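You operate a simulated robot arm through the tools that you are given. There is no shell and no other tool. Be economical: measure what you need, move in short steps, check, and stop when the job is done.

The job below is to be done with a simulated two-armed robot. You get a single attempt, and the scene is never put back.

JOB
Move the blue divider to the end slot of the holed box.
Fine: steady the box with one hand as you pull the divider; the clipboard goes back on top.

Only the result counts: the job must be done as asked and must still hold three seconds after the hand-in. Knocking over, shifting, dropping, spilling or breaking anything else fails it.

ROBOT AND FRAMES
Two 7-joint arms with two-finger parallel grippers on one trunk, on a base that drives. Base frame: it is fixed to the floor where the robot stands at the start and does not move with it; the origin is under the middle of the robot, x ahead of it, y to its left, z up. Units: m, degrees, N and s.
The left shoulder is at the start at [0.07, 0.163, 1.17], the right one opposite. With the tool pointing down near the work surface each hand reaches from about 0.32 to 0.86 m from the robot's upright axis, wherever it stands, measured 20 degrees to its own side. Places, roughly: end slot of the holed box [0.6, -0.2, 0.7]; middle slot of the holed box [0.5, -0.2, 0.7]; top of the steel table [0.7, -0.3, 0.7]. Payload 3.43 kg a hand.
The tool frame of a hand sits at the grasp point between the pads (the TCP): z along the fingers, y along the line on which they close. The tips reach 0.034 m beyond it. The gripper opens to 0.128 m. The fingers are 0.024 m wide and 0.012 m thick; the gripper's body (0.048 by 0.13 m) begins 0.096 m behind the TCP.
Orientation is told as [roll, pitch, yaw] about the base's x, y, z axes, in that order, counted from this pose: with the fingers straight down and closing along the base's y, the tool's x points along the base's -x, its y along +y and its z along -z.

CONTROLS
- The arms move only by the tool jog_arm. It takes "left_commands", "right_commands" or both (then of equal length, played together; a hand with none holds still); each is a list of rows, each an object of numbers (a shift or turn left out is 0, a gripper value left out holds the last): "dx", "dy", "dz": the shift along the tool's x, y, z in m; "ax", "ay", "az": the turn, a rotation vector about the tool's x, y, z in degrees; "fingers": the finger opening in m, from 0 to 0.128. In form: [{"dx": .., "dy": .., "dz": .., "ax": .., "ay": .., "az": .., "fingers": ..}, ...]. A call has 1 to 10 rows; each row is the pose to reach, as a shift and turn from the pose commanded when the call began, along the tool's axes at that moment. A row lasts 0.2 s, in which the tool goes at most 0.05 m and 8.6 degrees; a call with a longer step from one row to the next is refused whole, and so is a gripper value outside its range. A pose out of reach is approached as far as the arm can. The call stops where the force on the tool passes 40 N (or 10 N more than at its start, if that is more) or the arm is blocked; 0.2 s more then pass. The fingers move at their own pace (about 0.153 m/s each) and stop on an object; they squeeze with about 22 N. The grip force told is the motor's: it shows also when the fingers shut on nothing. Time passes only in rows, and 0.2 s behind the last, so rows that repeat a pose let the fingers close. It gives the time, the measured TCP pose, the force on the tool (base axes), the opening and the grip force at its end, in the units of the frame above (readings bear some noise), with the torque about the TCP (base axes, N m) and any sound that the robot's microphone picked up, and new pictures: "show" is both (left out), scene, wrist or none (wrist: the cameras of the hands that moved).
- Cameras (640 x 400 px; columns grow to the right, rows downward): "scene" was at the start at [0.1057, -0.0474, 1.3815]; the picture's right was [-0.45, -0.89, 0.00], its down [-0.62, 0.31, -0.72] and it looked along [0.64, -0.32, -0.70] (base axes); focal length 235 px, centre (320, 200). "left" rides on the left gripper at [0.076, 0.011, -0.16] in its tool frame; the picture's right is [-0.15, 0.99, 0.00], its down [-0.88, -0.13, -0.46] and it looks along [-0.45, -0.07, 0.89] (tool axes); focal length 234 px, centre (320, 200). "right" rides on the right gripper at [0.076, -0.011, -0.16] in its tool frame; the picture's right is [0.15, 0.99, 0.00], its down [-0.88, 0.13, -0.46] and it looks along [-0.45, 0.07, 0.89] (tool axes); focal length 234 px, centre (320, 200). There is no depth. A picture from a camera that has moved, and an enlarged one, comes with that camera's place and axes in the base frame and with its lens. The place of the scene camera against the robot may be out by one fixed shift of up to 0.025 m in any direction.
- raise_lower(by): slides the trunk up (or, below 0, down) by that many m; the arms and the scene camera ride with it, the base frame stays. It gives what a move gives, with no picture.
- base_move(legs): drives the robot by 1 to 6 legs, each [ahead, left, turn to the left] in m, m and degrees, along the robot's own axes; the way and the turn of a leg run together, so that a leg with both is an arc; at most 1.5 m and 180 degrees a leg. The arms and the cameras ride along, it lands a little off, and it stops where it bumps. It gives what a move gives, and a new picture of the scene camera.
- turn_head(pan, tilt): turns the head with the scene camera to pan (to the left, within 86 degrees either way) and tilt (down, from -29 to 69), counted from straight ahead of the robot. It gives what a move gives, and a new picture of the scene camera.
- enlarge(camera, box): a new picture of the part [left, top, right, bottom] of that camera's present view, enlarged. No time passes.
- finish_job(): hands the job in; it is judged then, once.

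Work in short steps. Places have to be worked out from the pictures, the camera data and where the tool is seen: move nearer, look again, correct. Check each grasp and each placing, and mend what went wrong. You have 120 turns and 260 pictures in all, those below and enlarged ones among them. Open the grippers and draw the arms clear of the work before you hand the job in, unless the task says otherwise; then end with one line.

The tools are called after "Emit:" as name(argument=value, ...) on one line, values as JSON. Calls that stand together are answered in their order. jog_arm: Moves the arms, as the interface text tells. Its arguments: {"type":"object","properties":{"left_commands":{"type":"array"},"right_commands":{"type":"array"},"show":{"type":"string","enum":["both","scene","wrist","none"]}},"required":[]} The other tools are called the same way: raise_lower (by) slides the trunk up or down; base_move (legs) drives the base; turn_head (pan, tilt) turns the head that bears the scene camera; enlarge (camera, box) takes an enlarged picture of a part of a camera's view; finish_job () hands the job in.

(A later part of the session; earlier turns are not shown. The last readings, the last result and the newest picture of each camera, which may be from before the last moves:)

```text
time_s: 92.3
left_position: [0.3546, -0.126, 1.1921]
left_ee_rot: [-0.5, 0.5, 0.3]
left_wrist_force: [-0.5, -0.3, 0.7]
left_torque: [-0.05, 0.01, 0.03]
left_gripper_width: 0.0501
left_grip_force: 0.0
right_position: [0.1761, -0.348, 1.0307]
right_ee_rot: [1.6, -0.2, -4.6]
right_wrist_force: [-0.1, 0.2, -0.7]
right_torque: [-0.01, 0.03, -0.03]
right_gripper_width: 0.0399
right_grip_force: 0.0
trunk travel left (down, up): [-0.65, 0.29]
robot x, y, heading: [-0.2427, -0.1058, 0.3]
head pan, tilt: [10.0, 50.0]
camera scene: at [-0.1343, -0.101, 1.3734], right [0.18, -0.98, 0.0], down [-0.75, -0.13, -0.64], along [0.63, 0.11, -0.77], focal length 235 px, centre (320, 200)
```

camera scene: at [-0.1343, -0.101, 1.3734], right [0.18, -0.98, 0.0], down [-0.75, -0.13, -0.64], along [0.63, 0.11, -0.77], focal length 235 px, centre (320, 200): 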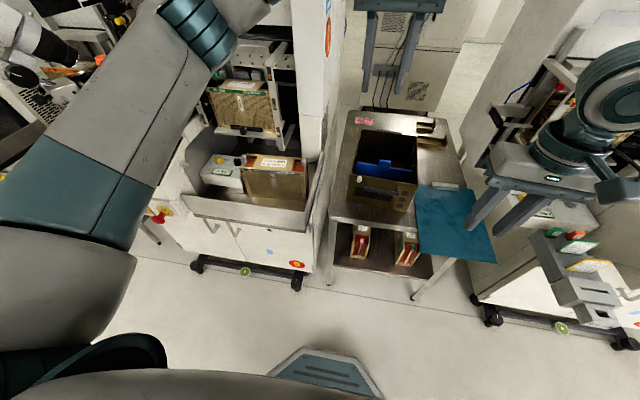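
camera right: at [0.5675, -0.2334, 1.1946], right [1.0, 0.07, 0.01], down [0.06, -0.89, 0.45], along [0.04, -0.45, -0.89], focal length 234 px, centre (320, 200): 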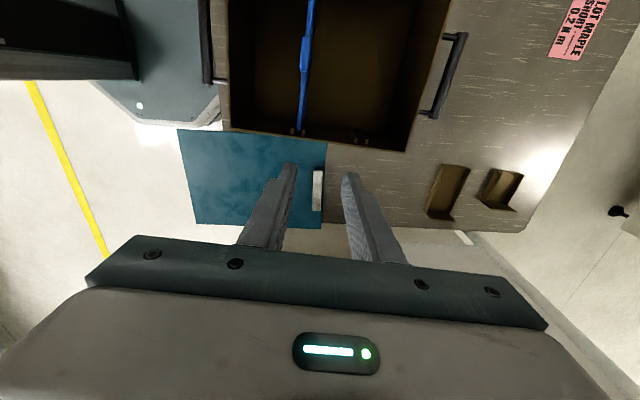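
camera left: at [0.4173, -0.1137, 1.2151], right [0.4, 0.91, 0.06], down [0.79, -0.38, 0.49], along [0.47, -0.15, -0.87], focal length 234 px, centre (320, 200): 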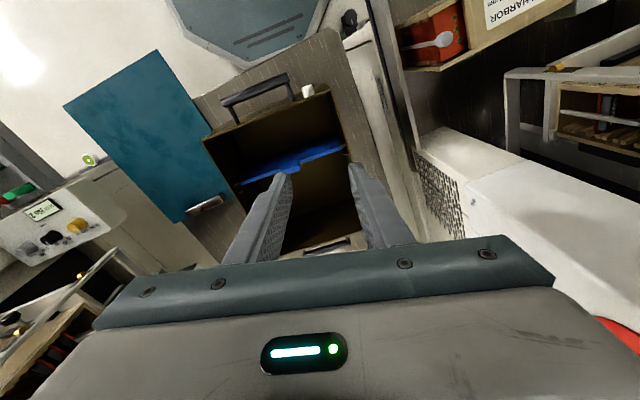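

Posture restored and the scene is intact. I return to the base spot where the left hand reached the wall without trouble.

Emit:
base_move(legs=[[0, -0.055, 0], [0.243, 0, 0]])

Emit:
turn_head(pan=-8, tilt=52)

```text
time_s: 94.6
left_position: [0.6013, -0.189, 1.1911]
left_ee_rot: [-0.5, 0.5, -0.1]
left_wrist_force: [0.3, 0.3, -0.4]
left_torque: [-0.03, -0.01, 0.0]
left_gripper_width: 0.0499
left_grip_force: 0.2
right_position: [0.4208, -0.4083, 1.0309]
right_ee_rot: [1.6, -0.2, -5.2]
right_wrist_force: [0.0, -0.9, -0.2]
right_torque: [0.01, -0.03, 0.02]
right_gripper_width: 0.0401
right_grip_force: 0.0
trunk travel left (down, up): [-0.65, 0.29]
robot x, y, heading: [0.005, -0.1583, -0.3]
head pan, tilt: [10.0, 50.0]
camera scene: at [0.113, -0.1579, 1.3734], right [0.17, -0.99, 0.0], down [-0.76, -0.13, -0.64], along [0.63, 0.11, -0.77], focal length 235 px, centre (320, 200)
```

scene: 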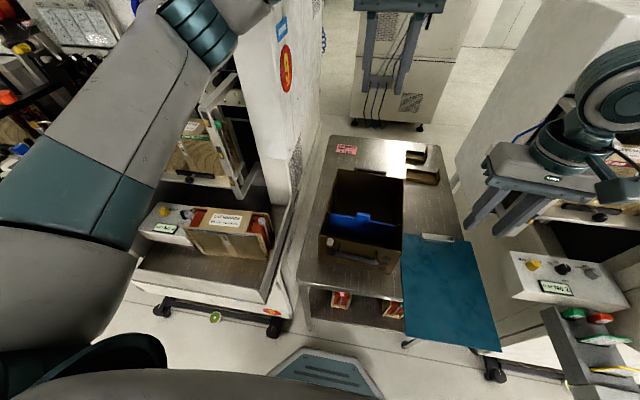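

```text
time_s: 95.5
left_position: [0.6011, -0.1882, 1.1915]
left_ee_rot: [-0.5, 0.4, -0.3]
left_wrist_force: [0.3, 0.1, -0.4]
left_torque: [0.01, -0.02, -0.01]
left_gripper_width: 0.05
left_grip_force: 0.1
right_position: [0.4211, -0.4083, 1.0319]
right_ee_rot: [1.5, -0.2, -5.2]
right_wrist_force: [0.3, -0.1, -0.2]
right_torque: [0.03, -0.02, -0.01]
right_gripper_width: 0.04
right_grip_force: 0.0
trunk travel left (down, up): [-0.65, 0.29]
robot x, y, heading: [0.0058, -0.1601, -0.5]
head pan, tilt: [-8.0, 52.0]
camera scene: at [0.1118, -0.1816, 1.3707], right [-0.15, -0.99, 0.0], down [-0.78, 0.12, -0.62], along [0.61, -0.09, -0.79], focal length 235 px, centre (320, 200)
```

scene: 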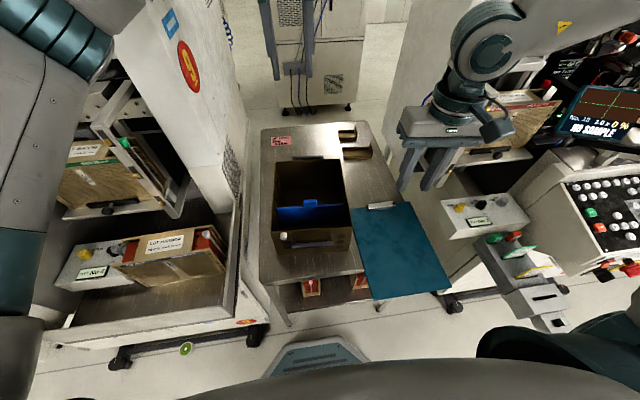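

New assignment: the right hand steadies the right wall near the front and the left hand, already over the box, pulls the divider. I bring the right hand over the wall.

Emit:
jog_arm(right_commands=[{"dx": -0.01, "dy": 0.03, "dz": 0.01, "ax": 1.5}, {"dx": -0.02, "dy": 0.06, "dz": 0.03, "ax": 1.5}, {"dx": -0.035, "dy": 0.09, "dz": 0.055, "ax": 1.5}, {"dx": -0.044, "dy": 0.1155, "dz": 0.085, "ax": 1.5, "fingers": 0.06}], show="wrist")

Emit:
enlarge(camera="left", box=[220, 0, 420, 160])

```text
time_s: 96.5
left_position: [0.6044, -0.188, 1.1901]
left_ee_rot: [-0.4, 0.6, -0.1]
left_wrist_force: [-0.7, -0.4, -1.0]
left_torque: [0.0, 0.02, 0.0]
left_gripper_width: 0.0499
left_grip_force: 0.1
right_position: [0.478, -0.3012, 0.9501]
right_ee_rot: [0.3, -0.1, -5.1]
right_wrist_force: [0.2, 0.2, -0.2]
right_torque: [0.04, 0.01, 0.0]
right_gripper_width: 0.0603
right_grip_force: 0.0
trunk travel left (down, up): [-0.65, 0.29]
robot x, y, heading: [0.0049, -0.1648, -0.6]
head pan, tilt: [-8.0, 52.0]
camera right: at [0.4017, -0.3055, 1.108], right [-0.06, 1.0, 0.0], down [0.89, 0.05, 0.46], along [0.46, 0.03, -0.89], focal length 234 px, centre (320, 200)
```

right: 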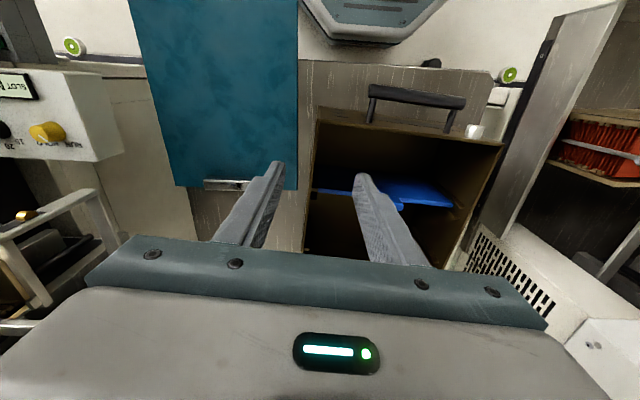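

```text
2.50 times, centred on (320, 80) of left
camera zoom: at [0.5293, -0.1741, 1.3505], right [0.15, 0.99, -0.01], down [0.88, -0.13, 0.45], along [0.44, -0.08, -0.89], focal length 585 px, centre (320, 500)
```

zoom: 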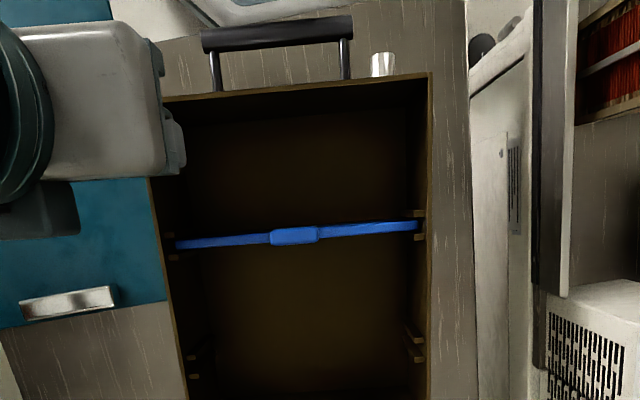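

The tab is confirmed at (0.5466,-0.205), 38 mm wide. The right wall is centred between the right fingers; I descend and close.

Emit:
jog_arm(right_commands=[{"dz": 0.04, "dy": -0.002}, {"dz": 0.08, "dy": -0.002}, {"dz": 0.11, "dy": -0.002}, {"dz": 0.11, "dy": -0.002, "fingers": 0.03}, {"dz": 0.11, "dy": -0.002, "fingers": 0.0}, {"dz": 0.11, "dy": -0.002}], show="wrist")

```text
time_s: 97.6
left_position: [0.5993, -0.1871, 1.1927]
left_ee_rot: [-0.6, 0.4, -0.2]
left_wrist_force: [0.1, -0.2, 0.6]
left_torque: [0.02, 0.0, 0.02]
left_gripper_width: 0.05
left_grip_force: 0.0
right_position: [0.4692, -0.3406, 0.8728]
right_ee_rot: [0.2, -0.8, -5.1]
right_wrist_force: [-2.3, 6.9, 27.1]
right_torque: [0.59, 0.31, -0.03]
right_gripper_width: 0.0
right_grip_force: 22.3
right hand out of reach, approached as far as the arm can: row 1, 2, 3, 4, 5
trunk travel left (down, up): [-0.65, 0.29]
robot x, y, heading: [0.0071, -0.1577, -0.3]
head pan, tilt: [-8.0, 52.0]
stopped in row 5 (right hand): the force on the tool passed its limit (the readings are from after the stop); the commanded pose is now the measured one
camera right: at [0.3899, -0.3458, 1.0316], right [-0.06, 1.0, 0.0], down [0.88, 0.05, 0.47], along [0.47, 0.03, -0.88], focal length 234 px, centre (320, 200)
```

right: 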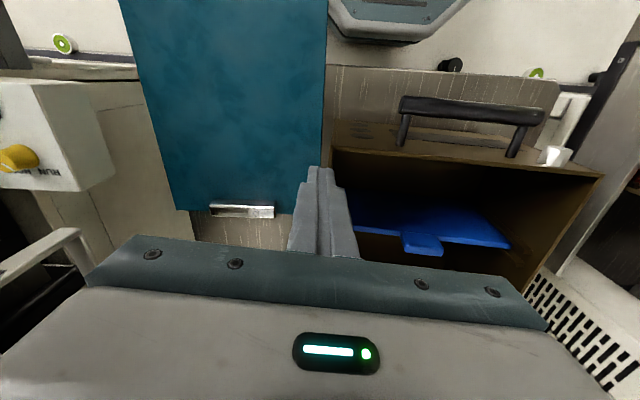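

The right arm couldn't follow inward and the finger came down on the rim. I lift off at once and check.

Emit:
jog_arm(right_commands=[{"dz": -0.03}, {"dz": -0.07}, {"dz": -0.11}, {"dz": -0.15}], show="both")

Emit:
enlarge(camera="left", box=[220, 0, 420, 160])

```text
time_s: 98.6
left_position: [0.6008, -0.186, 1.192]
left_ee_rot: [-0.5, 0.4, -0.1]
left_wrist_force: [-0.3, -0.1, 0.3]
left_torque: [0.0, 0.0, 0.0]
left_gripper_width: 0.05
left_grip_force: 0.0
right_position: [0.4648, -0.344, 1.0204]
right_ee_rot: [0.1, -0.5, -5.2]
right_wrist_force: [0.0, 0.6, -0.3]
right_torque: [-0.03, -0.05, 0.0]
right_gripper_width: 0.0
right_grip_force: 22.4
trunk travel left (down, up): [-0.65, 0.29]
robot x, y, heading: [0.0062, -0.1557, -0.3]
head pan, tilt: [-8.0, 52.0]
camera scene: at [0.1103, -0.181, 1.3708], right [-0.15, -0.99, 0.0], down [-0.78, 0.11, -0.62], along [0.61, -0.09, -0.79], focal length 235 px, centre (320, 200)
camera right: at [0.3876, -0.3482, 1.1794], right [-0.06, 1.0, 0.0], down [0.88, 0.05, 0.46], along [0.46, 0.03, -0.89], focal length 234 px, centre (320, 200)
```

scene: 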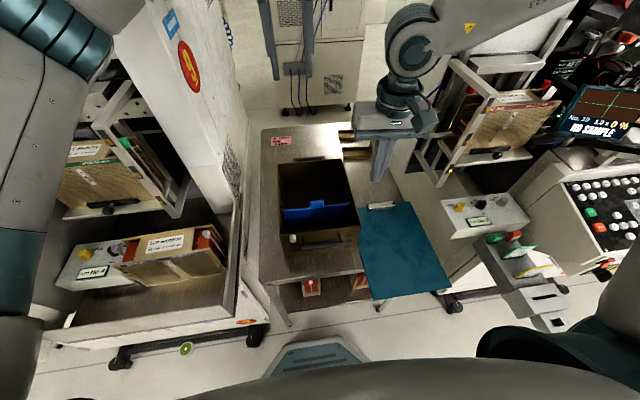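
right: 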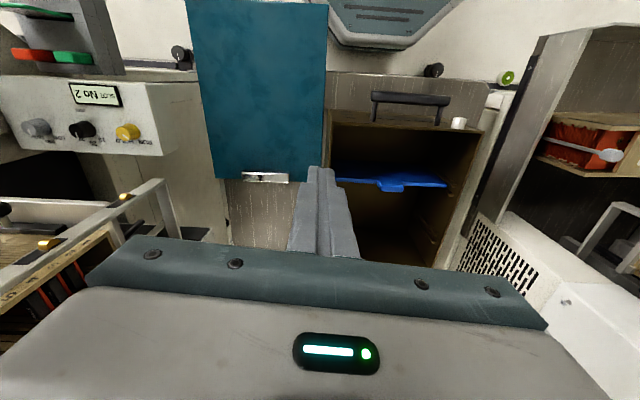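

```text
2.50 times, centred on (320, 80) of left
camera zoom: at [0.5259, -0.1735, 1.3519], right [0.15, 0.99, -0.01], down [0.88, -0.13, 0.45], along [0.44, -0.08, -0.89], focal length 585 px, centre (320, 500)
```

zoom: 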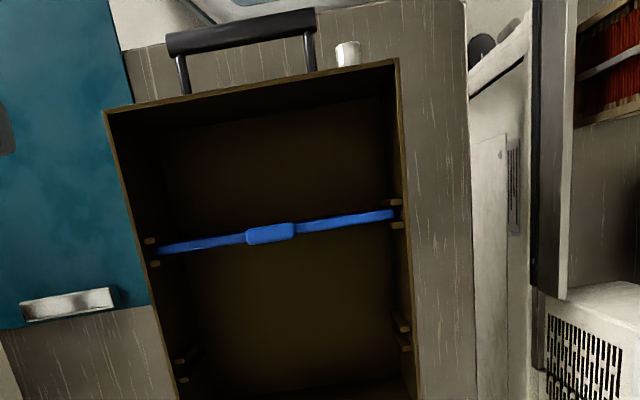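

The box was dragged about 2 cm right and turned about 4°; I'll put it back once I hold it. The right arm needs the work further to its own side, so I shift the base left 12 cm.

Emit:
base_move(legs=[[0, 0.12, 0]])

Emit:
jog_arm(right_commands=[{"fingers": 0.06}, {}], show="wrist")

Emit:
enlarge(camera="left", box=[120, 0, 420, 220])

```text
time_s: 99.9
left_position: [0.6042, -0.0694, 1.1902]
left_ee_rot: [-0.5, 0.5, -0.3]
left_wrist_force: [0.2, 0.5, 0.5]
left_torque: [0.01, 0.02, 0.03]
left_gripper_width: 0.05
left_grip_force: 0.0
right_position: [0.467, -0.2256, 1.0192]
right_ee_rot: [0.1, -0.4, -5.4]
right_wrist_force: [1.1, 0.2, 0.0]
right_torque: [0.04, -0.04, -0.01]
right_gripper_width: 0.0
right_grip_force: 22.3
trunk travel left (down, up): [-0.65, 0.29]
robot x, y, heading: [0.005, -0.0383, -0.6]
head pan, tilt: [-8.0, 52.0]
camera scene: at [0.1128, -0.0621, 1.3707], right [-0.15, -0.99, 0.0], down [-0.78, 0.12, -0.62], along [0.61, -0.09, -0.79], focal length 235 px, centre (320, 200)
```

scene: 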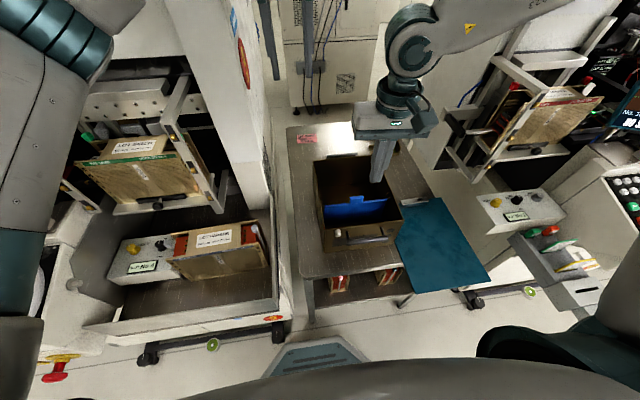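

```text
time_s: 100.5
left_position: [0.6039, -0.0685, 1.1909]
left_ee_rot: [-0.5, 0.6, -0.3]
left_wrist_force: [0.4, -0.1, 0.4]
left_torque: [-0.02, 0.03, -0.01]
left_gripper_width: 0.0499
left_grip_force: 0.0
right_position: [0.4668, -0.2255, 1.0195]
right_ee_rot: [0.0, -0.5, -5.4]
right_wrist_force: [0.1, -0.7, -1.0]
right_torque: [0.01, 0.01, -0.01]
right_gripper_width: 0.0601
right_grip_force: 0.1
trunk travel left (down, up): [-0.65, 0.29]
robot x, y, heading: [0.0054, -0.0392, -0.4]
head pan, tilt: [-8.0, 52.0]
camera right: at [0.3895, -0.2291, 1.1786], right [-0.05, 1.0, 0.0], down [0.89, 0.05, 0.46], along [0.46, 0.02, -0.89], focal length 234 px, centre (320, 200)
```

right: 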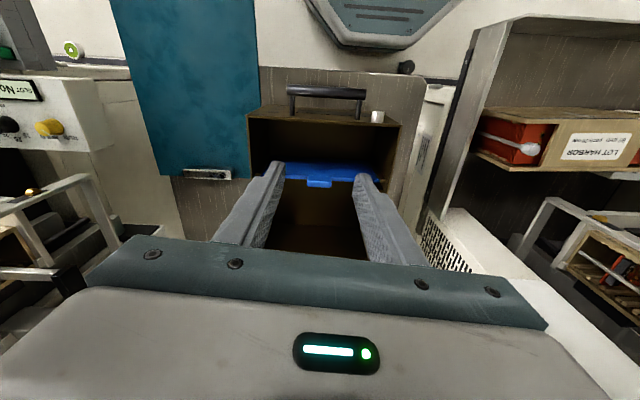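

```text
1.82 times, centred on (270, 110) of left
camera zoom: at [0.5281, -0.0548, 1.3514], right [0.15, 0.99, -0.01], down [0.88, -0.13, 0.45], along [0.44, -0.08, -0.89], focal length 426 px, centre (411, 364)
```

zoom: 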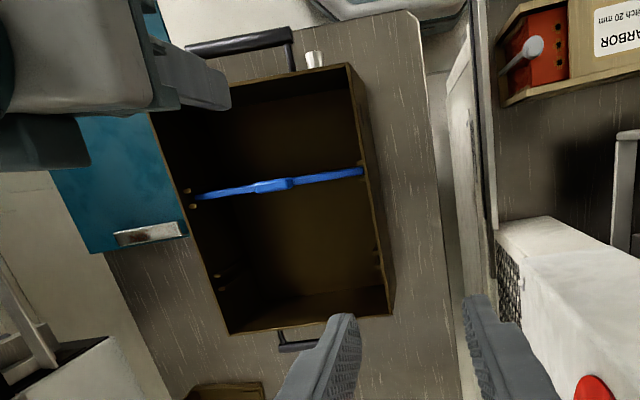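

The right wall now runs at y≈-0.327. I place the right hand above it, aligned, and check before closing.

Emit:
jog_arm(right_commands=[{"dx": -0.01, "dy": -0.03, "az": -2}, {"dx": -0.02, "dy": -0.06, "az": -4.5}, {"dx": -0.0273, "dy": -0.098, "az": -4.5}, {"dx": -0.0273, "dy": -0.098, "az": -4.5, "dz": 0.04}, {"dx": -0.0273, "dy": -0.098, "az": -4.5, "dz": 0.08}, {"dx": -0.0273, "dy": -0.098, "az": -4.5, "dz": 0.125}], show="wrist")

```text
time_s: 101.9
left_position: [0.6043, -0.0691, 1.1906]
left_ee_rot: [-0.5, 0.5, -0.3]
left_wrist_force: [0.2, -0.4, -1.1]
left_torque: [-0.02, -0.01, 0.0]
left_gripper_width: 0.0503
left_grip_force: 0.1
right_position: [0.4886, -0.3257, 0.8939]
right_ee_rot: [0.2, -0.3, -0.8]
right_wrist_force: [0.5, -0.2, -0.3]
right_torque: [-0.03, 0.01, 0.03]
right_gripper_width: 0.0599
right_grip_force: 0.1
trunk travel left (down, up): [-0.65, 0.29]
robot x, y, heading: [0.0075, -0.0416, -0.2]
head pan, tilt: [-8.0, 52.0]
camera right: at [0.4122, -0.3358, 1.0532], right [-0.13, 0.99, 0.0], down [0.88, 0.12, 0.46], along [0.46, 0.06, -0.89], focal length 234 px, centre (320, 200)
```

right: 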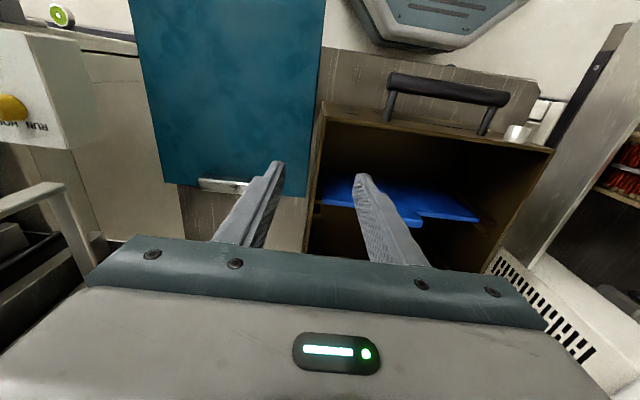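

Reachable and centred. Descend and close on the wall.

Emit:
jog_arm(right_commands=[{"dz": 0.03, "dy": -0.001}, {"dz": 0.055, "dy": -0.001}, {"dz": 0.055, "dy": -0.001}, {"dz": 0.055, "dy": -0.001, "fingers": 0.03}, {"dz": 0.055, "dy": -0.001, "fingers": 0.0}, {"dz": 0.055, "dy": -0.001}], show="wrist")

```text
time_s: 103.3
left_position: [0.6027, -0.0693, 1.1917]
left_ee_rot: [-0.4, 0.5, -0.2]
left_wrist_force: [-0.1, -0.2, 0.2]
left_torque: [0.01, 0.03, 0.02]
left_gripper_width: 0.05
left_grip_force: 0.0
right_position: [0.488, -0.3254, 0.84]
right_ee_rot: [0.0, -0.4, -0.7]
right_wrist_force: [-1.1, -2.2, -0.3]
right_torque: [-0.12, 0.46, 0.37]
right_gripper_width: 0.0038
right_grip_force: 21.6
trunk travel left (down, up): [-0.65, 0.29]
robot x, y, heading: [0.0068, -0.0405, -0.3]
head pan, tilt: [-8.0, 52.0]
camera right: at [0.4116, -0.3371, 0.9979], right [-0.13, 0.99, 0.0], down [0.88, 0.12, 0.46], along [0.46, 0.06, -0.89], focal length 234 px, centre (320, 200)
```

right: 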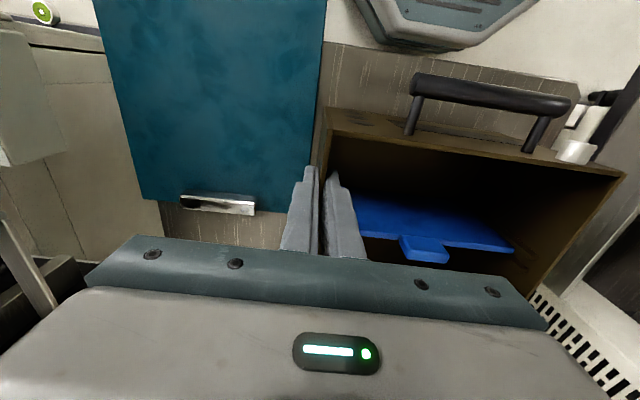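

The wall is held. I slide the box back to its original place: 2.2 cm left with about -3.8° of yaw.

Emit:
jog_arm(right_commands=[{"dy": 0.005, "az": 1}, {"dy": 0.011, "az": 2, "dx": -0.001}, {"dy": 0.017, "az": 3, "dx": -0.002}, {"dy": 0.0223, "az": 3.8, "dx": -0.002}, {"dy": 0.0223, "az": 3.8, "dx": -0.002}], show="none")

Emit:
enlarge(camera="left", box=[120, 0, 420, 220])

```text
time_s: 104.5
left_position: [0.6034, -0.0699, 1.1911]
left_ee_rot: [-0.4, 0.4, -0.3]
left_wrist_force: [0.0, 0.2, 0.5]
left_torque: [-0.02, -0.02, -0.02]
left_gripper_width: 0.05
left_grip_force: 0.0
right_position: [0.4901, -0.3045, 0.8382]
right_ee_rot: [0.1, -0.4, -4.7]
right_wrist_force: [-1.9, -1.9, -0.3]
right_torque: [-0.53, 0.26, 0.0]
right_gripper_width: 0.0039
right_grip_force: 21.9
trunk travel left (down, up): [-0.65, 0.29]
robot x, y, heading: [0.0019, -0.0427, -0.7]
head pan, tilt: [-8.0, 52.0]
```

```text
1.82 times, centred on (270, 110) of left
camera zoom: at [0.5289, -0.0556, 1.3509], right [0.15, 0.99, -0.01], down [0.88, -0.13, 0.45], along [0.44, -0.08, -0.89], focal length 426 px, centre (411, 364)
```

zoom: 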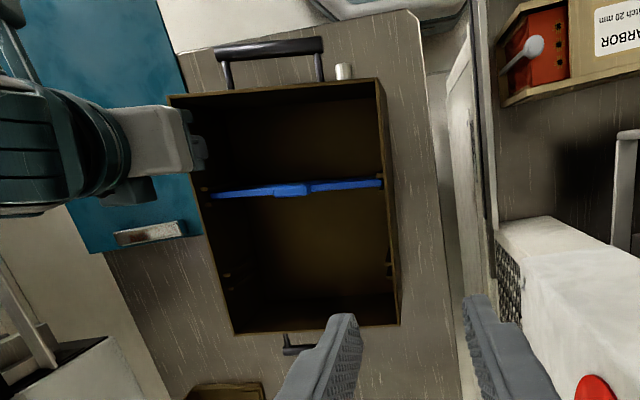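

The box is back: tab at (0.5476,-0.2044), yaw ≈-5°. To leave room for the left gripper I re-grip the wall 2.7 cm nearer the front.

Emit:
jog_arm(right_commands=[{"fingers": 0.05}, {}, {"dx": 0.01}, {"dx": 0.02}, {"dx": 0.027}, {"dx": 0.027, "fingers": 0.02}, {"dx": 0.027, "fingers": 0.0}, {"dx": 0.027}], show="none")

Emit:
jog_arm(left_commands=[{"dx": 0.01, "dy": -0.03, "dz": 0.02, "az": 1}, {"dx": 0.025, "dy": -0.06, "dz": 0.05, "az": 3}, {"dx": 0.04, "dy": -0.09, "dz": 0.08, "az": 4.5}, {"dx": 0.05, "dy": -0.12, "dz": 0.11, "az": 4.5}, {"dx": 0.056, "dy": -0.135, "dz": 0.15, "az": 4.5, "fingers": 0.06}, {"dx": 0.056, "dy": -0.135, "dz": 0.19, "az": 4.5}, {"dx": 0.056, "dy": -0.135, "dz": 0.22, "az": 4.5}], show="both")

```text
time_s: 106.3
left_position: [0.6026, -0.0684, 1.191]
left_ee_rot: [-0.5, 0.5, -0.3]
left_wrist_force: [0.7, -0.2, -0.3]
left_torque: [-0.01, 0.0, -0.01]
left_gripper_width: 0.0502
left_grip_force: 0.0
right_position: [0.4615, -0.3025, 0.8396]
right_ee_rot: [0.0, -0.4, -4.7]
right_wrist_force: [-2.6, -1.6, 1.2]
right_torque: [-0.19, 0.11, -0.05]
right_gripper_width: 0.0038
right_grip_force: 22.4
trunk travel left (down, up): [-0.65, 0.29]
robot x, y, heading: [0.0058, -0.0411, -0.9]
head pan, tilt: [-8.0, 52.0]
```

```text
time_s: 107.9
left_position: [0.5466, -0.2069, 0.9732]
left_ee_rot: [-0.6, 0.5, -4.8]
left_wrist_force: [0.2, 0.3, -0.3]
left_torque: [0.03, -0.01, -0.01]
left_gripper_width: 0.0598
left_grip_force: 0.1
right_position: [0.4619, -0.3013, 0.8396]
right_ee_rot: [0.1, -0.3, -4.6]
right_wrist_force: [-2.5, -0.7, 0.7]
right_torque: [-0.17, 0.57, -0.04]
right_gripper_width: 0.0041
right_grip_force: 21.8
trunk travel left (down, up): [-0.65, 0.29]
robot x, y, heading: [0.0056, -0.0389, -0.6]
head pan, tilt: [-8.0, 52.0]
camera scene: at [0.1126, -0.0617, 1.3707], right [-0.15, -0.99, 0.0], down [-0.78, 0.12, -0.62], along [0.61, -0.09, -0.79], focal length 235 px, centre (320, 200)
camera left: at [0.4723, -0.1875, 1.1323], right [0.23, 0.97, -0.01], down [0.87, -0.2, 0.45], along [0.44, -0.11, -0.89], focal length 234 px, centre (320, 200)
```

scene: 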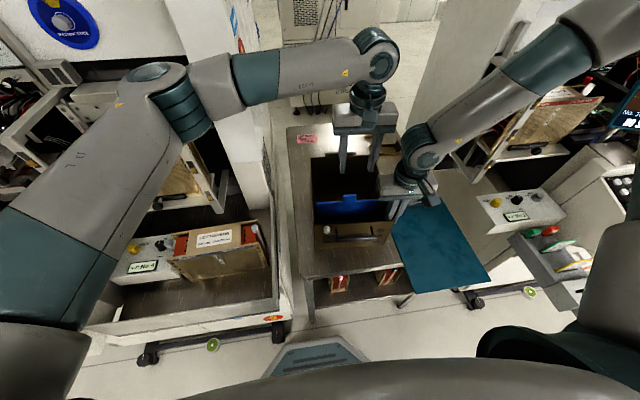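
left: 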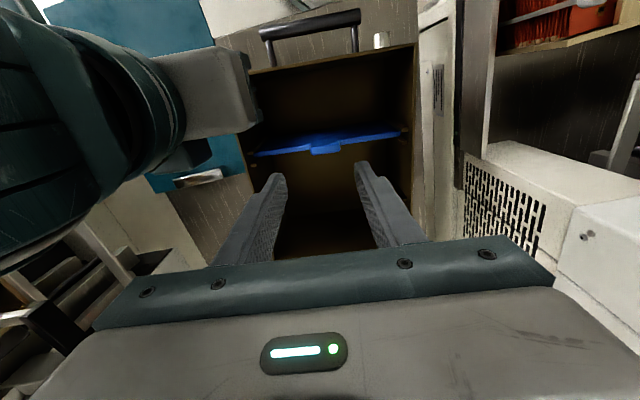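

Left hand is above the tab. Zoom on it for exact position.

Emit:
enlarge(camera="left", box=[240, 90, 430, 210])

```text
3.33 times, centred on (335, 150) of left
camera zoom: at [0.4723, -0.1875, 1.1323], right [0.23, 0.97, -0.01], down [0.87, -0.2, 0.45], along [0.44, -0.11, -0.89], focal length 781 px, centre (270, 367)
```

zoom: 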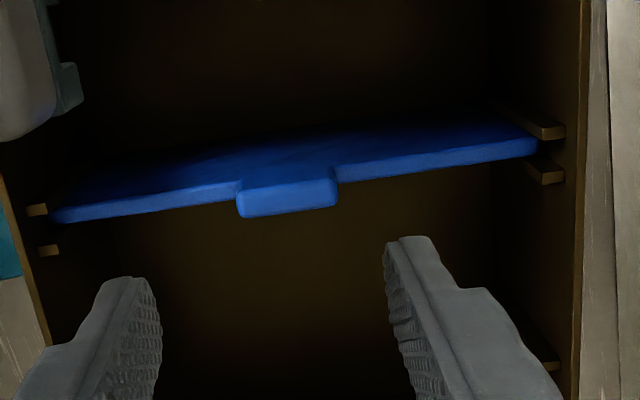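

The tab top is near z 0.83 at (0.550,-0.201) and stands about 24 mm above the plate. I lower with fingers either side of it.

Emit:
jog_arm(left_commands=[{"dx": -0.0025, "dy": 0.0057, "dz": 0.03, "ax": -0.5, "ay": -0.5}, {"dx": -0.0025, "dy": 0.0057, "dz": 0.06, "ax": -0.5, "ay": -0.5}, {"dx": -0.0025, "dy": 0.0057, "dz": 0.09, "ax": -0.5, "ay": -0.5}, {"dx": -0.0025, "dy": 0.0057, "dz": 0.11, "ax": -0.5, "ay": -0.5}, {"dx": -0.0025, "dy": 0.0057, "dz": 0.12, "ax": -0.5, "ay": -0.5}], show="wrist")

Emit:
enlarge(camera="left", box=[240, 110, 430, 230])

```text
time_s: 109.1
left_position: [0.546, -0.2014, 0.8533]
left_ee_rot: [0.0, 0.0, -4.9]
left_wrist_force: [-0.4, -0.2, 0.6]
left_torque: [0.0, -0.01, -0.02]
left_gripper_width: 0.0601
left_grip_force: 0.0
right_position: [0.4623, -0.302, 0.8389]
right_ee_rot: [0.0, -0.5, -4.7]
right_wrist_force: [-2.7, -1.4, 0.4]
right_torque: [-0.28, -0.3, 0.05]
right_gripper_width: 0.0038
right_grip_force: 21.9
trunk travel left (down, up): [-0.65, 0.29]
robot x, y, heading: [0.0065, -0.0375, -0.2]
head pan, tilt: [-8.0, 52.0]
camera left: at [0.471, -0.1836, 1.0131], right [0.23, 0.97, 0.0], down [0.87, -0.2, 0.46], along [0.44, -0.1, -0.89], focal length 234 px, centre (320, 200)
```

left: 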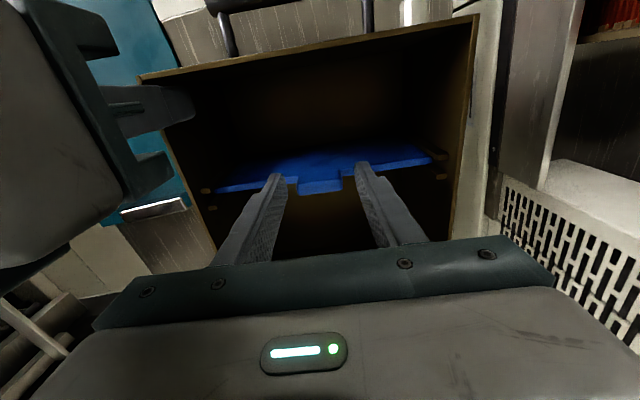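

```text
3.33 times, centred on (335, 170) of left
camera zoom: at [0.471, -0.1836, 1.0131], right [0.23, 0.97, 0.0], down [0.87, -0.2, 0.46], along [0.44, -0.1, -0.89], focal length 781 px, centre (270, 300)
```

zoom: 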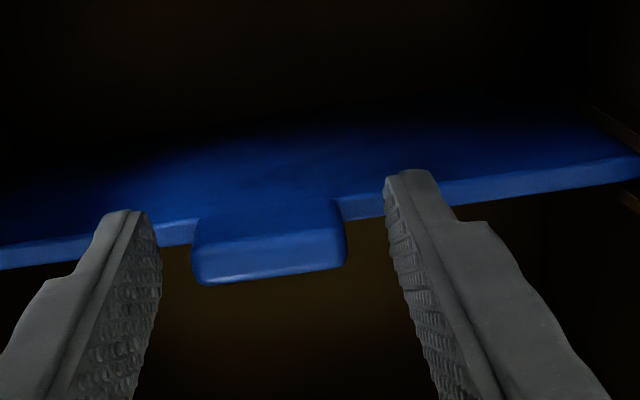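

Tab top at z≈0.833, x≈0.55, centred. I drop 5 mm more and close on the tab.

Emit:
jog_arm(left_commands=[{"dx": -0.003, "dz": 0.003}, {"dx": -0.003, "dz": 0.006}, {"dx": -0.003, "dz": 0.006, "fingers": 0.04}, {"dx": -0.003, "dz": 0.006, "fingers": 0.02}, {"dx": -0.003, "dz": 0.006}], show="wrist")

```text
time_s: 110.3
left_position: [0.5489, -0.2036, 0.8468]
left_ee_rot: [0.0, -0.2, -4.8]
left_wrist_force: [0.0, -0.4, 0.3]
left_torque: [-0.03, -0.02, 0.02]
left_gripper_width: 0.0398
left_grip_force: 22.2
right_position: [0.4614, -0.3027, 0.8402]
right_ee_rot: [0.1, -0.6, -4.6]
right_wrist_force: [-1.0, -3.7, 2.6]
right_torque: [-0.28, 0.31, 0.0]
right_gripper_width: 0.004
right_grip_force: 22.0
trunk travel left (down, up): [-0.65, 0.29]
robot x, y, heading: [0.0076, -0.0401, -0.6]
head pan, tilt: [-8.0, 52.0]
camera left: at [0.4736, -0.1845, 1.0059], right [0.23, 0.97, 0.0], down [0.87, -0.2, 0.46], along [0.44, -0.1, -0.89], focal length 234 px, centre (320, 200)
```

left: 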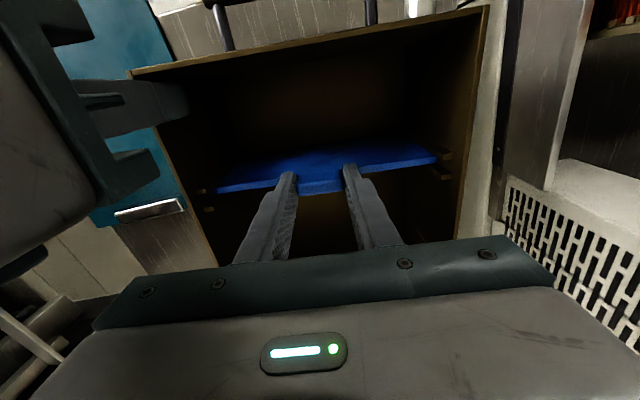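

Gripped (39.8 mm). Now I pull up slowly while the right hand steadies.

Emit:
jog_arm(left_commands=[{"dz": -0.006}, {"dz": -0.012}, {"dz": -0.018}, {"dz": -0.024}], show="wrist")

```text
time_s: 111.3
left_position: [0.5497, -0.202, 0.871]
left_ee_rot: [0.1, -0.1, -4.8]
left_wrist_force: [-0.6, -0.2, -1.7]
left_torque: [-0.01, 0.04, -0.01]
left_gripper_width: 0.0393
left_grip_force: 22.0
right_position: [0.4628, -0.3024, 0.8411]
right_ee_rot: [0.0, -0.5, -4.6]
right_wrist_force: [-1.3, -4.3, 4.1]
right_torque: [-0.3, 0.18, -0.01]
right_gripper_width: 0.004
right_grip_force: 22.5
trunk travel left (down, up): [-0.65, 0.29]
robot x, y, heading: [0.0082, -0.0391, -0.8]
head pan, tilt: [-8.0, 52.0]
camera left: at [0.4741, -0.1834, 1.03], right [0.23, 0.97, 0.0], down [0.87, -0.2, 0.46], along [0.44, -0.1, -0.89], focal length 234 px, centre (320, 200)
```

left: 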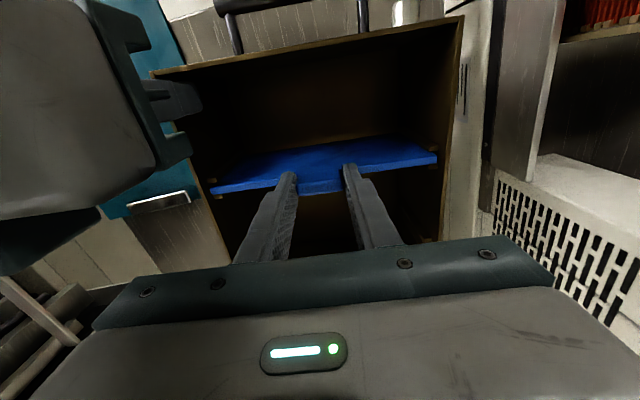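

The divider slides up freely (force about 1.7 N). Continue until its bottom clears the rim.

Emit:
jog_arm(left_commands=[{"dz": -0.015}, {"dz": -0.03}, {"dz": -0.045}, {"dz": -0.06}, {"dz": -0.075}, {"dz": -0.09}, {"dz": -0.105}, {"dz": -0.115}], show="both")

```text
time_s: 113.1
left_position: [0.5487, -0.2017, 0.9869]
left_ee_rot: [-0.1, -0.2, -4.8]
left_wrist_force: [-0.7, -0.8, -1.4]
left_torque: [0.01, -0.02, -0.01]
left_gripper_width: 0.0396
left_grip_force: 21.8
right_position: [0.4619, -0.3008, 0.8395]
right_ee_rot: [0.1, -0.4, -4.6]
right_wrist_force: [-3.5, -0.7, 1.8]
right_torque: [-0.15, 0.73, -0.1]
right_gripper_width: 0.0039
right_grip_force: 21.5
trunk travel left (down, up): [-0.65, 0.29]
robot x, y, heading: [0.0073, -0.0372, -0.4]
head pan, tilt: [-8.0, 52.0]
camera scene: at [0.1124, -0.0616, 1.3707], right [-0.15, -0.99, 0.0], down [-0.78, 0.12, -0.62], along [0.61, -0.09, -0.79], focal length 235 px, centre (320, 200)
camera left: at [0.4735, -0.1826, 1.1463], right [0.23, 0.97, 0.0], down [0.87, -0.2, 0.46], along [0.44, -0.1, -0.89], focal length 234 px, centre (320, 200)
```

scene: 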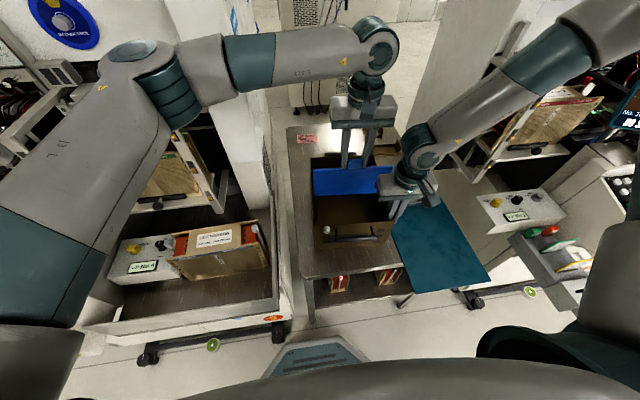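
left: 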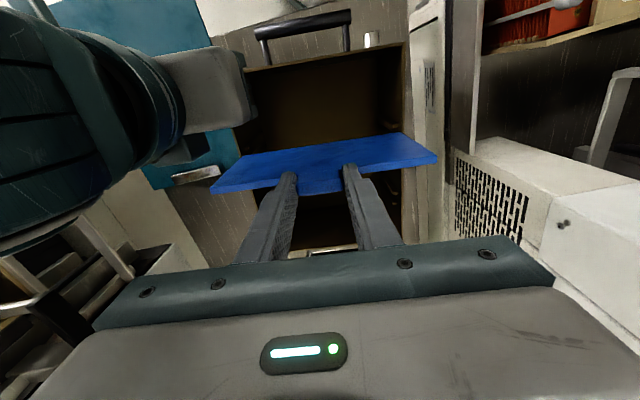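

Check the divider's bottom clears the rim.

Emit:
enlarge(camera="scene", box=[290, 110, 420, 250])

```text
2.86 times, centred on (355, 180) of scene
camera zoom: at [0.1124, -0.0616, 1.3707], right [-0.15, -0.99, 0.0], down [-0.78, 0.12, -0.62], along [0.61, -0.09, -0.79], focal length 672 px, centre (220, 257)
```

zoom: 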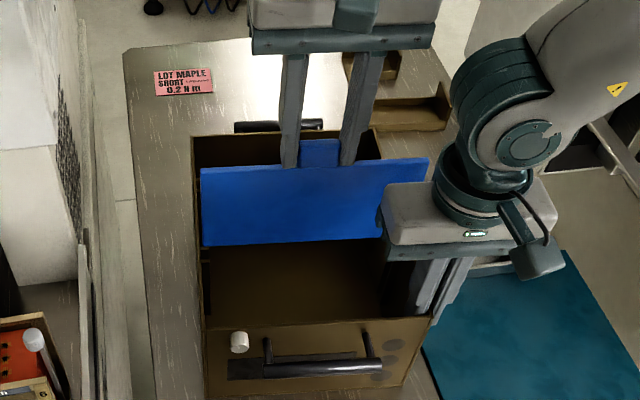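

It's about level with the rim, so I raise 3 cm more and move exactly 0.100 m along the box axis (measured slot spacing) toward the end slot.

Emit:
jog_arm(left_commands=[{"dz": -0.015}, {"dz": -0.03}, {"dz": -0.03, "dx": -0.02}, {"dz": -0.03, "dx": -0.04}, {"dz": -0.03, "dx": -0.06}, {"dz": -0.03, "dx": -0.08}, {"dz": -0.03, "dx": -0.1}, {"dz": -0.03, "dx": -0.1}], show="both")

Emit:
enlarge(camera="right", box=[0, 0, 640, 400])

```text
time_s: 114.9
left_position: [0.6514, -0.2084, 1.0142]
left_ee_rot: [0.1, -0.1, -4.9]
left_wrist_force: [0.4, -0.8, -2.2]
left_torque: [0.01, 0.0, 0.01]
left_gripper_width: 0.0396
left_grip_force: 22.1
right_position: [0.4625, -0.3018, 0.8394]
right_ee_rot: [0.1, -0.5, -4.6]
right_wrist_force: [-1.3, -0.6, -0.3]
right_torque: [-0.27, -0.1, 0.07]
right_gripper_width: 0.004
right_grip_force: 22.5
trunk travel left (down, up): [-0.65, 0.29]
robot x, y, heading: [0.0069, -0.0418, -0.5]
head pan, tilt: [-8.0, 52.0]
camera scene: at [0.1128, -0.0617, 1.3707], right [-0.15, -0.99, 0.0], down [-0.78, 0.12, -0.62], along [0.61, -0.09, -0.79], focal length 235 px, centre (320, 200)
camera left: at [0.577, -0.1908, 1.1745], right [0.23, 0.97, 0.0], down [0.87, -0.2, 0.46], along [0.44, -0.1, -0.89], focal length 234 px, centre (320, 200)
```

scene: 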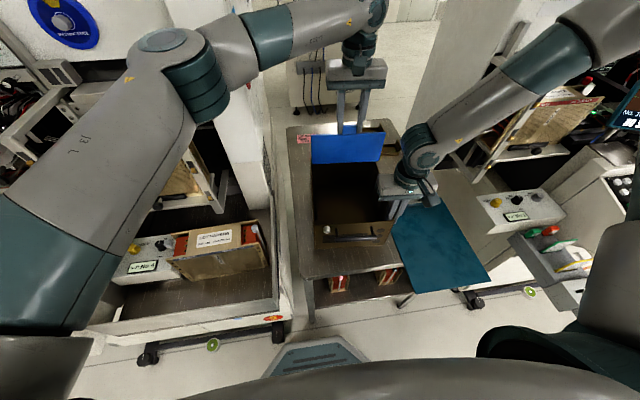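
left: 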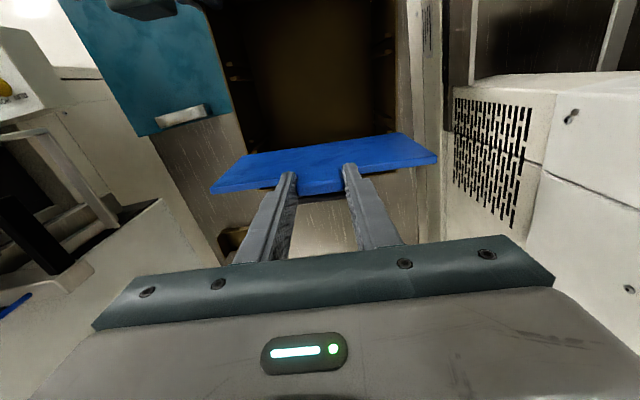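

```text
1.00 times, centred on (320, 200) of right (not enlarged: the box is as wide or as high as the picture)
camera zoom: at [0.3848, -0.307, 0.9985], right [-0.07, 1.0, 0.0], down [0.88, 0.06, 0.46], along [0.46, 0.03, -0.89], focal length 234 px, centre (320, 200)
```

zoom: 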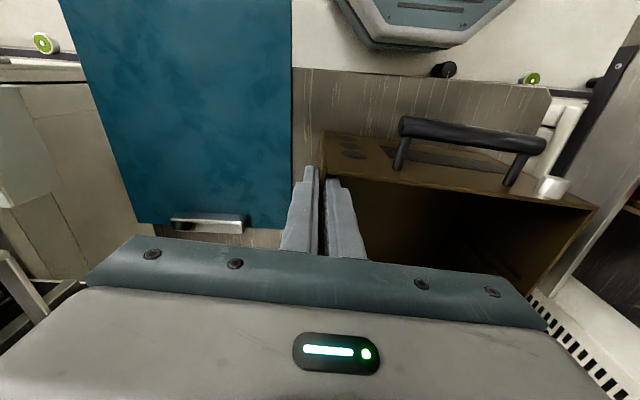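

I lower 3.5 cm to rim level and check the alignment.

Emit:
jog_arm(left_commands=[{"dz": 0.015}, {"dz": 0.03}, {"dz": 0.038}], show="wrist")

Emit:
enlarge(camera="scene", box=[290, 110, 420, 250])

Emit:
enlarge(camera="left", box=[200, 90, 440, 240])

```text
time_s: 115.7
left_position: [0.6511, -0.2095, 0.9782]
left_ee_rot: [0.0, -0.1, -4.8]
left_wrist_force: [0.4, 0.6, -1.5]
left_torque: [0.02, 0.0, -0.04]
left_gripper_width: 0.0396
left_grip_force: 22.1
right_position: [0.4609, -0.3017, 0.8389]
right_ee_rot: [0.1, -0.5, -4.6]
right_wrist_force: [-0.4, -2.6, 1.0]
right_torque: [-0.27, 0.06, 0.07]
right_gripper_width: 0.0037
right_grip_force: 22.6
trunk travel left (down, up): [-0.65, 0.29]
robot x, y, heading: [0.0026, -0.0405, -0.6]
head pan, tilt: [-8.0, 52.0]
camera left: at [0.5756, -0.1916, 1.1378], right [0.23, 0.97, 0.0], down [0.87, -0.2, 0.46], along [0.44, -0.1, -0.89], focal length 234 px, centre (320, 200)
```

left: 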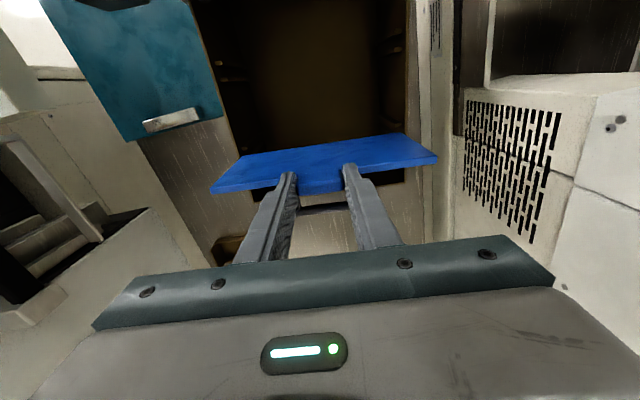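

```text
2.86 times, centred on (355, 180) of scene
camera zoom: at [0.1128, -0.0617, 1.3707], right [-0.15, -0.99, 0.0], down [-0.78, 0.12, -0.62], along [0.61, -0.09, -0.79], focal length 672 px, centre (220, 257)
```

zoom: 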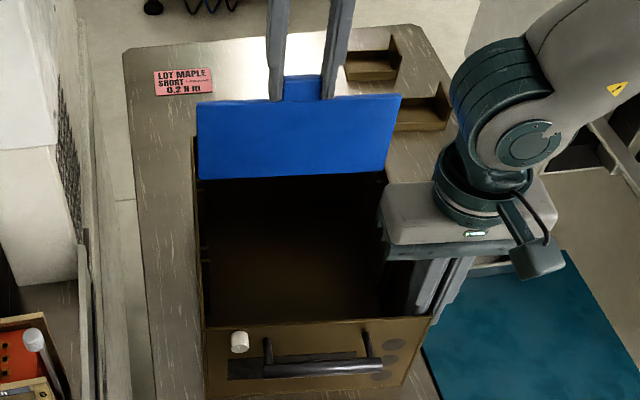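

```text
2.67 times, centred on (320, 165) of left
camera zoom: at [0.5756, -0.1916, 1.1378], right [0.23, 0.97, 0.0], down [0.87, -0.2, 0.46], along [0.44, -0.1, -0.89], focal length 624 px, centre (320, 293)
```

zoom: 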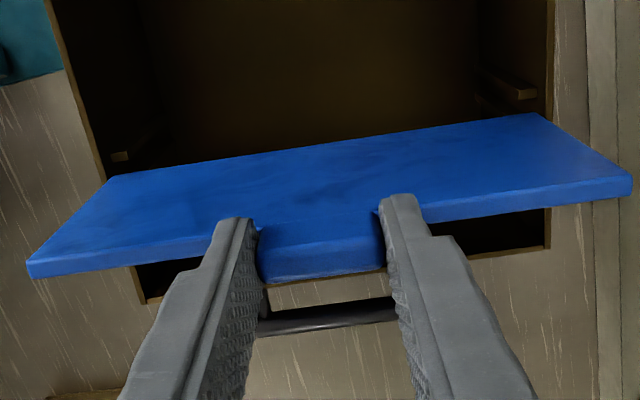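

The plate's bottom is lined up just beyond the near rails on both sides, as it should be. I lower in small steps, watching the force.

Emit:
jog_arm(left_commands=[{"dz": 0.006, "dx": 0.001}, {"dz": 0.012, "dx": 0.001}, {"dz": 0.018, "dx": 0.001}, {"dz": 0.024, "dx": 0.001}], show="wrist")

Emit:
enlarge(camera="left", box=[200, 90, 440, 240])

```text
time_s: 116.7
left_position: [0.6497, -0.2093, 0.9546]
left_ee_rot: [-0.1, -0.1, -4.7]
left_wrist_force: [-0.6, -0.5, -1.7]
left_torque: [0.02, -0.03, 0.0]
left_gripper_width: 0.0393
left_grip_force: 22.3
right_position: [0.4626, -0.3025, 0.8397]
right_ee_rot: [0.0, -0.4, -4.5]
right_wrist_force: [1.6, -2.0, 3.1]
right_torque: [-0.27, 0.02, 0.05]
right_gripper_width: 0.0039
right_grip_force: 21.8
trunk travel left (down, up): [-0.65, 0.29]
robot x, y, heading: [0.0055, -0.0402, -0.6]
head pan, tilt: [-8.0, 52.0]
camera left: at [0.5739, -0.1911, 1.1135], right [0.23, 0.97, 0.0], down [0.87, -0.2, 0.46], along [0.45, -0.1, -0.89], focal length 234 px, centre (320, 200)
```

left: 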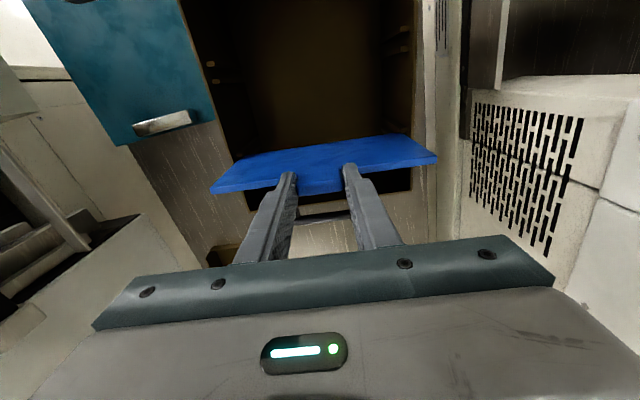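

```text
2.67 times, centred on (320, 165) of left
camera zoom: at [0.5739, -0.1911, 1.1135], right [0.23, 0.97, 0.0], down [0.87, -0.2, 0.46], along [0.45, -0.1, -0.89], focal length 624 px, centre (320, 293)
```

zoom: 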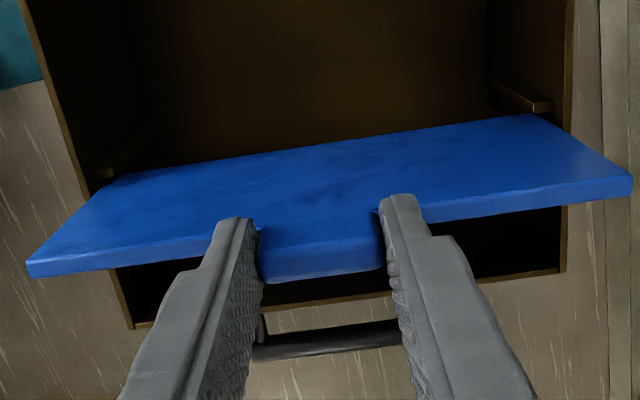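

Near rails sit just in front of the plate on both sides. I tweak slightly (+1 mm, +0.3° yaw) and continue down.

Emit:
jog_arm(left_commands=[{"dx": -0.001, "az": -0.3}, {"dz": 0.006, "dx": -0.001, "az": -0.3}, {"dz": 0.012, "dx": -0.001, "az": -0.3}, {"dz": 0.018, "dx": -0.001, "az": -0.3}], show="wrist")

Emit:
enlarge(camera="left", box=[200, 90, 440, 240])

```text
time_s: 117.7
left_position: [0.6496, -0.2099, 0.9358]
left_ee_rot: [0.0, -0.1, -4.5]
left_wrist_force: [-0.8, 0.0, -1.6]
left_torque: [0.0, 0.01, 0.02]
left_gripper_width: 0.0394
left_grip_force: 22.4
right_position: [0.4616, -0.3014, 0.8399]
right_ee_rot: [0.1, -0.5, -4.6]
right_wrist_force: [1.5, -1.1, 3.8]
right_torque: [-0.27, -0.1, 0.06]
right_gripper_width: 0.0039
right_grip_force: 21.9
trunk travel left (down, up): [-0.65, 0.29]
robot x, y, heading: [0.004, -0.0378, -0.6]
head pan, tilt: [-8.0, 52.0]
camera left: at [0.5744, -0.1918, 1.0952], right [0.22, 0.97, 0.0], down [0.87, -0.2, 0.46], along [0.44, -0.1, -0.89], focal length 234 px, centre (320, 200)
```

left: 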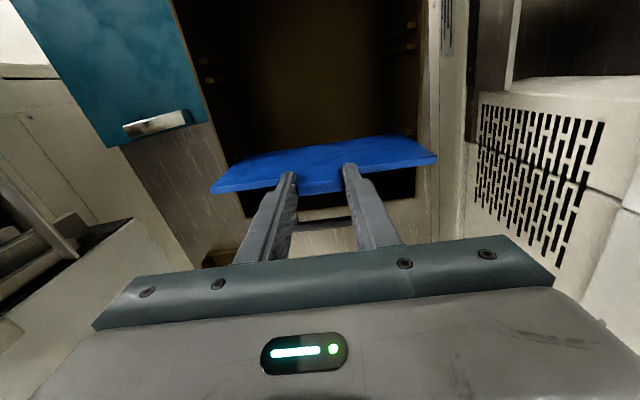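

```text
2.67 times, centred on (320, 165) of left
camera zoom: at [0.5744, -0.1918, 1.0952], right [0.22, 0.97, 0.0], down [0.87, -0.2, 0.46], along [0.44, -0.1, -0.89], focal length 624 px, centre (320, 293)
```

zoom: 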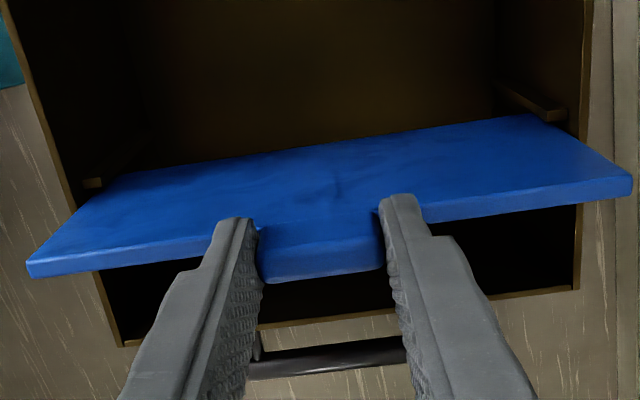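

Still free of contact. Continue.

Emit:
jog_arm(left_commands=[{"dz": 0.007}, {"dz": 0.014}, {"dz": 0.021}, {"dz": 0.028}], show="none")

Emit:
enlarge(camera="left", box=[200, 90, 440, 240])

```text
time_s: 118.7
left_position: [0.6496, -0.2087, 0.9086]
left_ee_rot: [-0.1, -0.1, -4.5]
left_wrist_force: [0.5, -0.1, -2.0]
left_torque: [0.0, 0.02, 0.02]
left_gripper_width: 0.0394
left_grip_force: 22.2
right_position: [0.4602, -0.3004, 0.8405]
right_ee_rot: [0.1, -0.5, -4.6]
right_wrist_force: [1.5, -2.3, 4.3]
right_torque: [-0.25, -0.09, 0.03]
right_gripper_width: 0.004
right_grip_force: 21.6
trunk travel left (down, up): [-0.65, 0.29]
robot x, y, heading: [0.0074, -0.0376, -0.7]
head pan, tilt: [-8.0, 52.0]
```

```text
2.67 times, centred on (320, 165) of left
camera zoom: at [0.574, -0.1917, 1.0675], right [0.22, 0.97, 0.0], down [0.87, -0.2, 0.46], along [0.45, -0.1, -0.89], focal length 624 px, centre (320, 293)
```

zoom: 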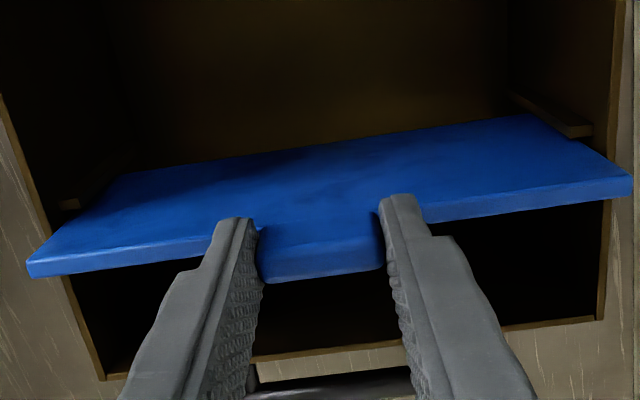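

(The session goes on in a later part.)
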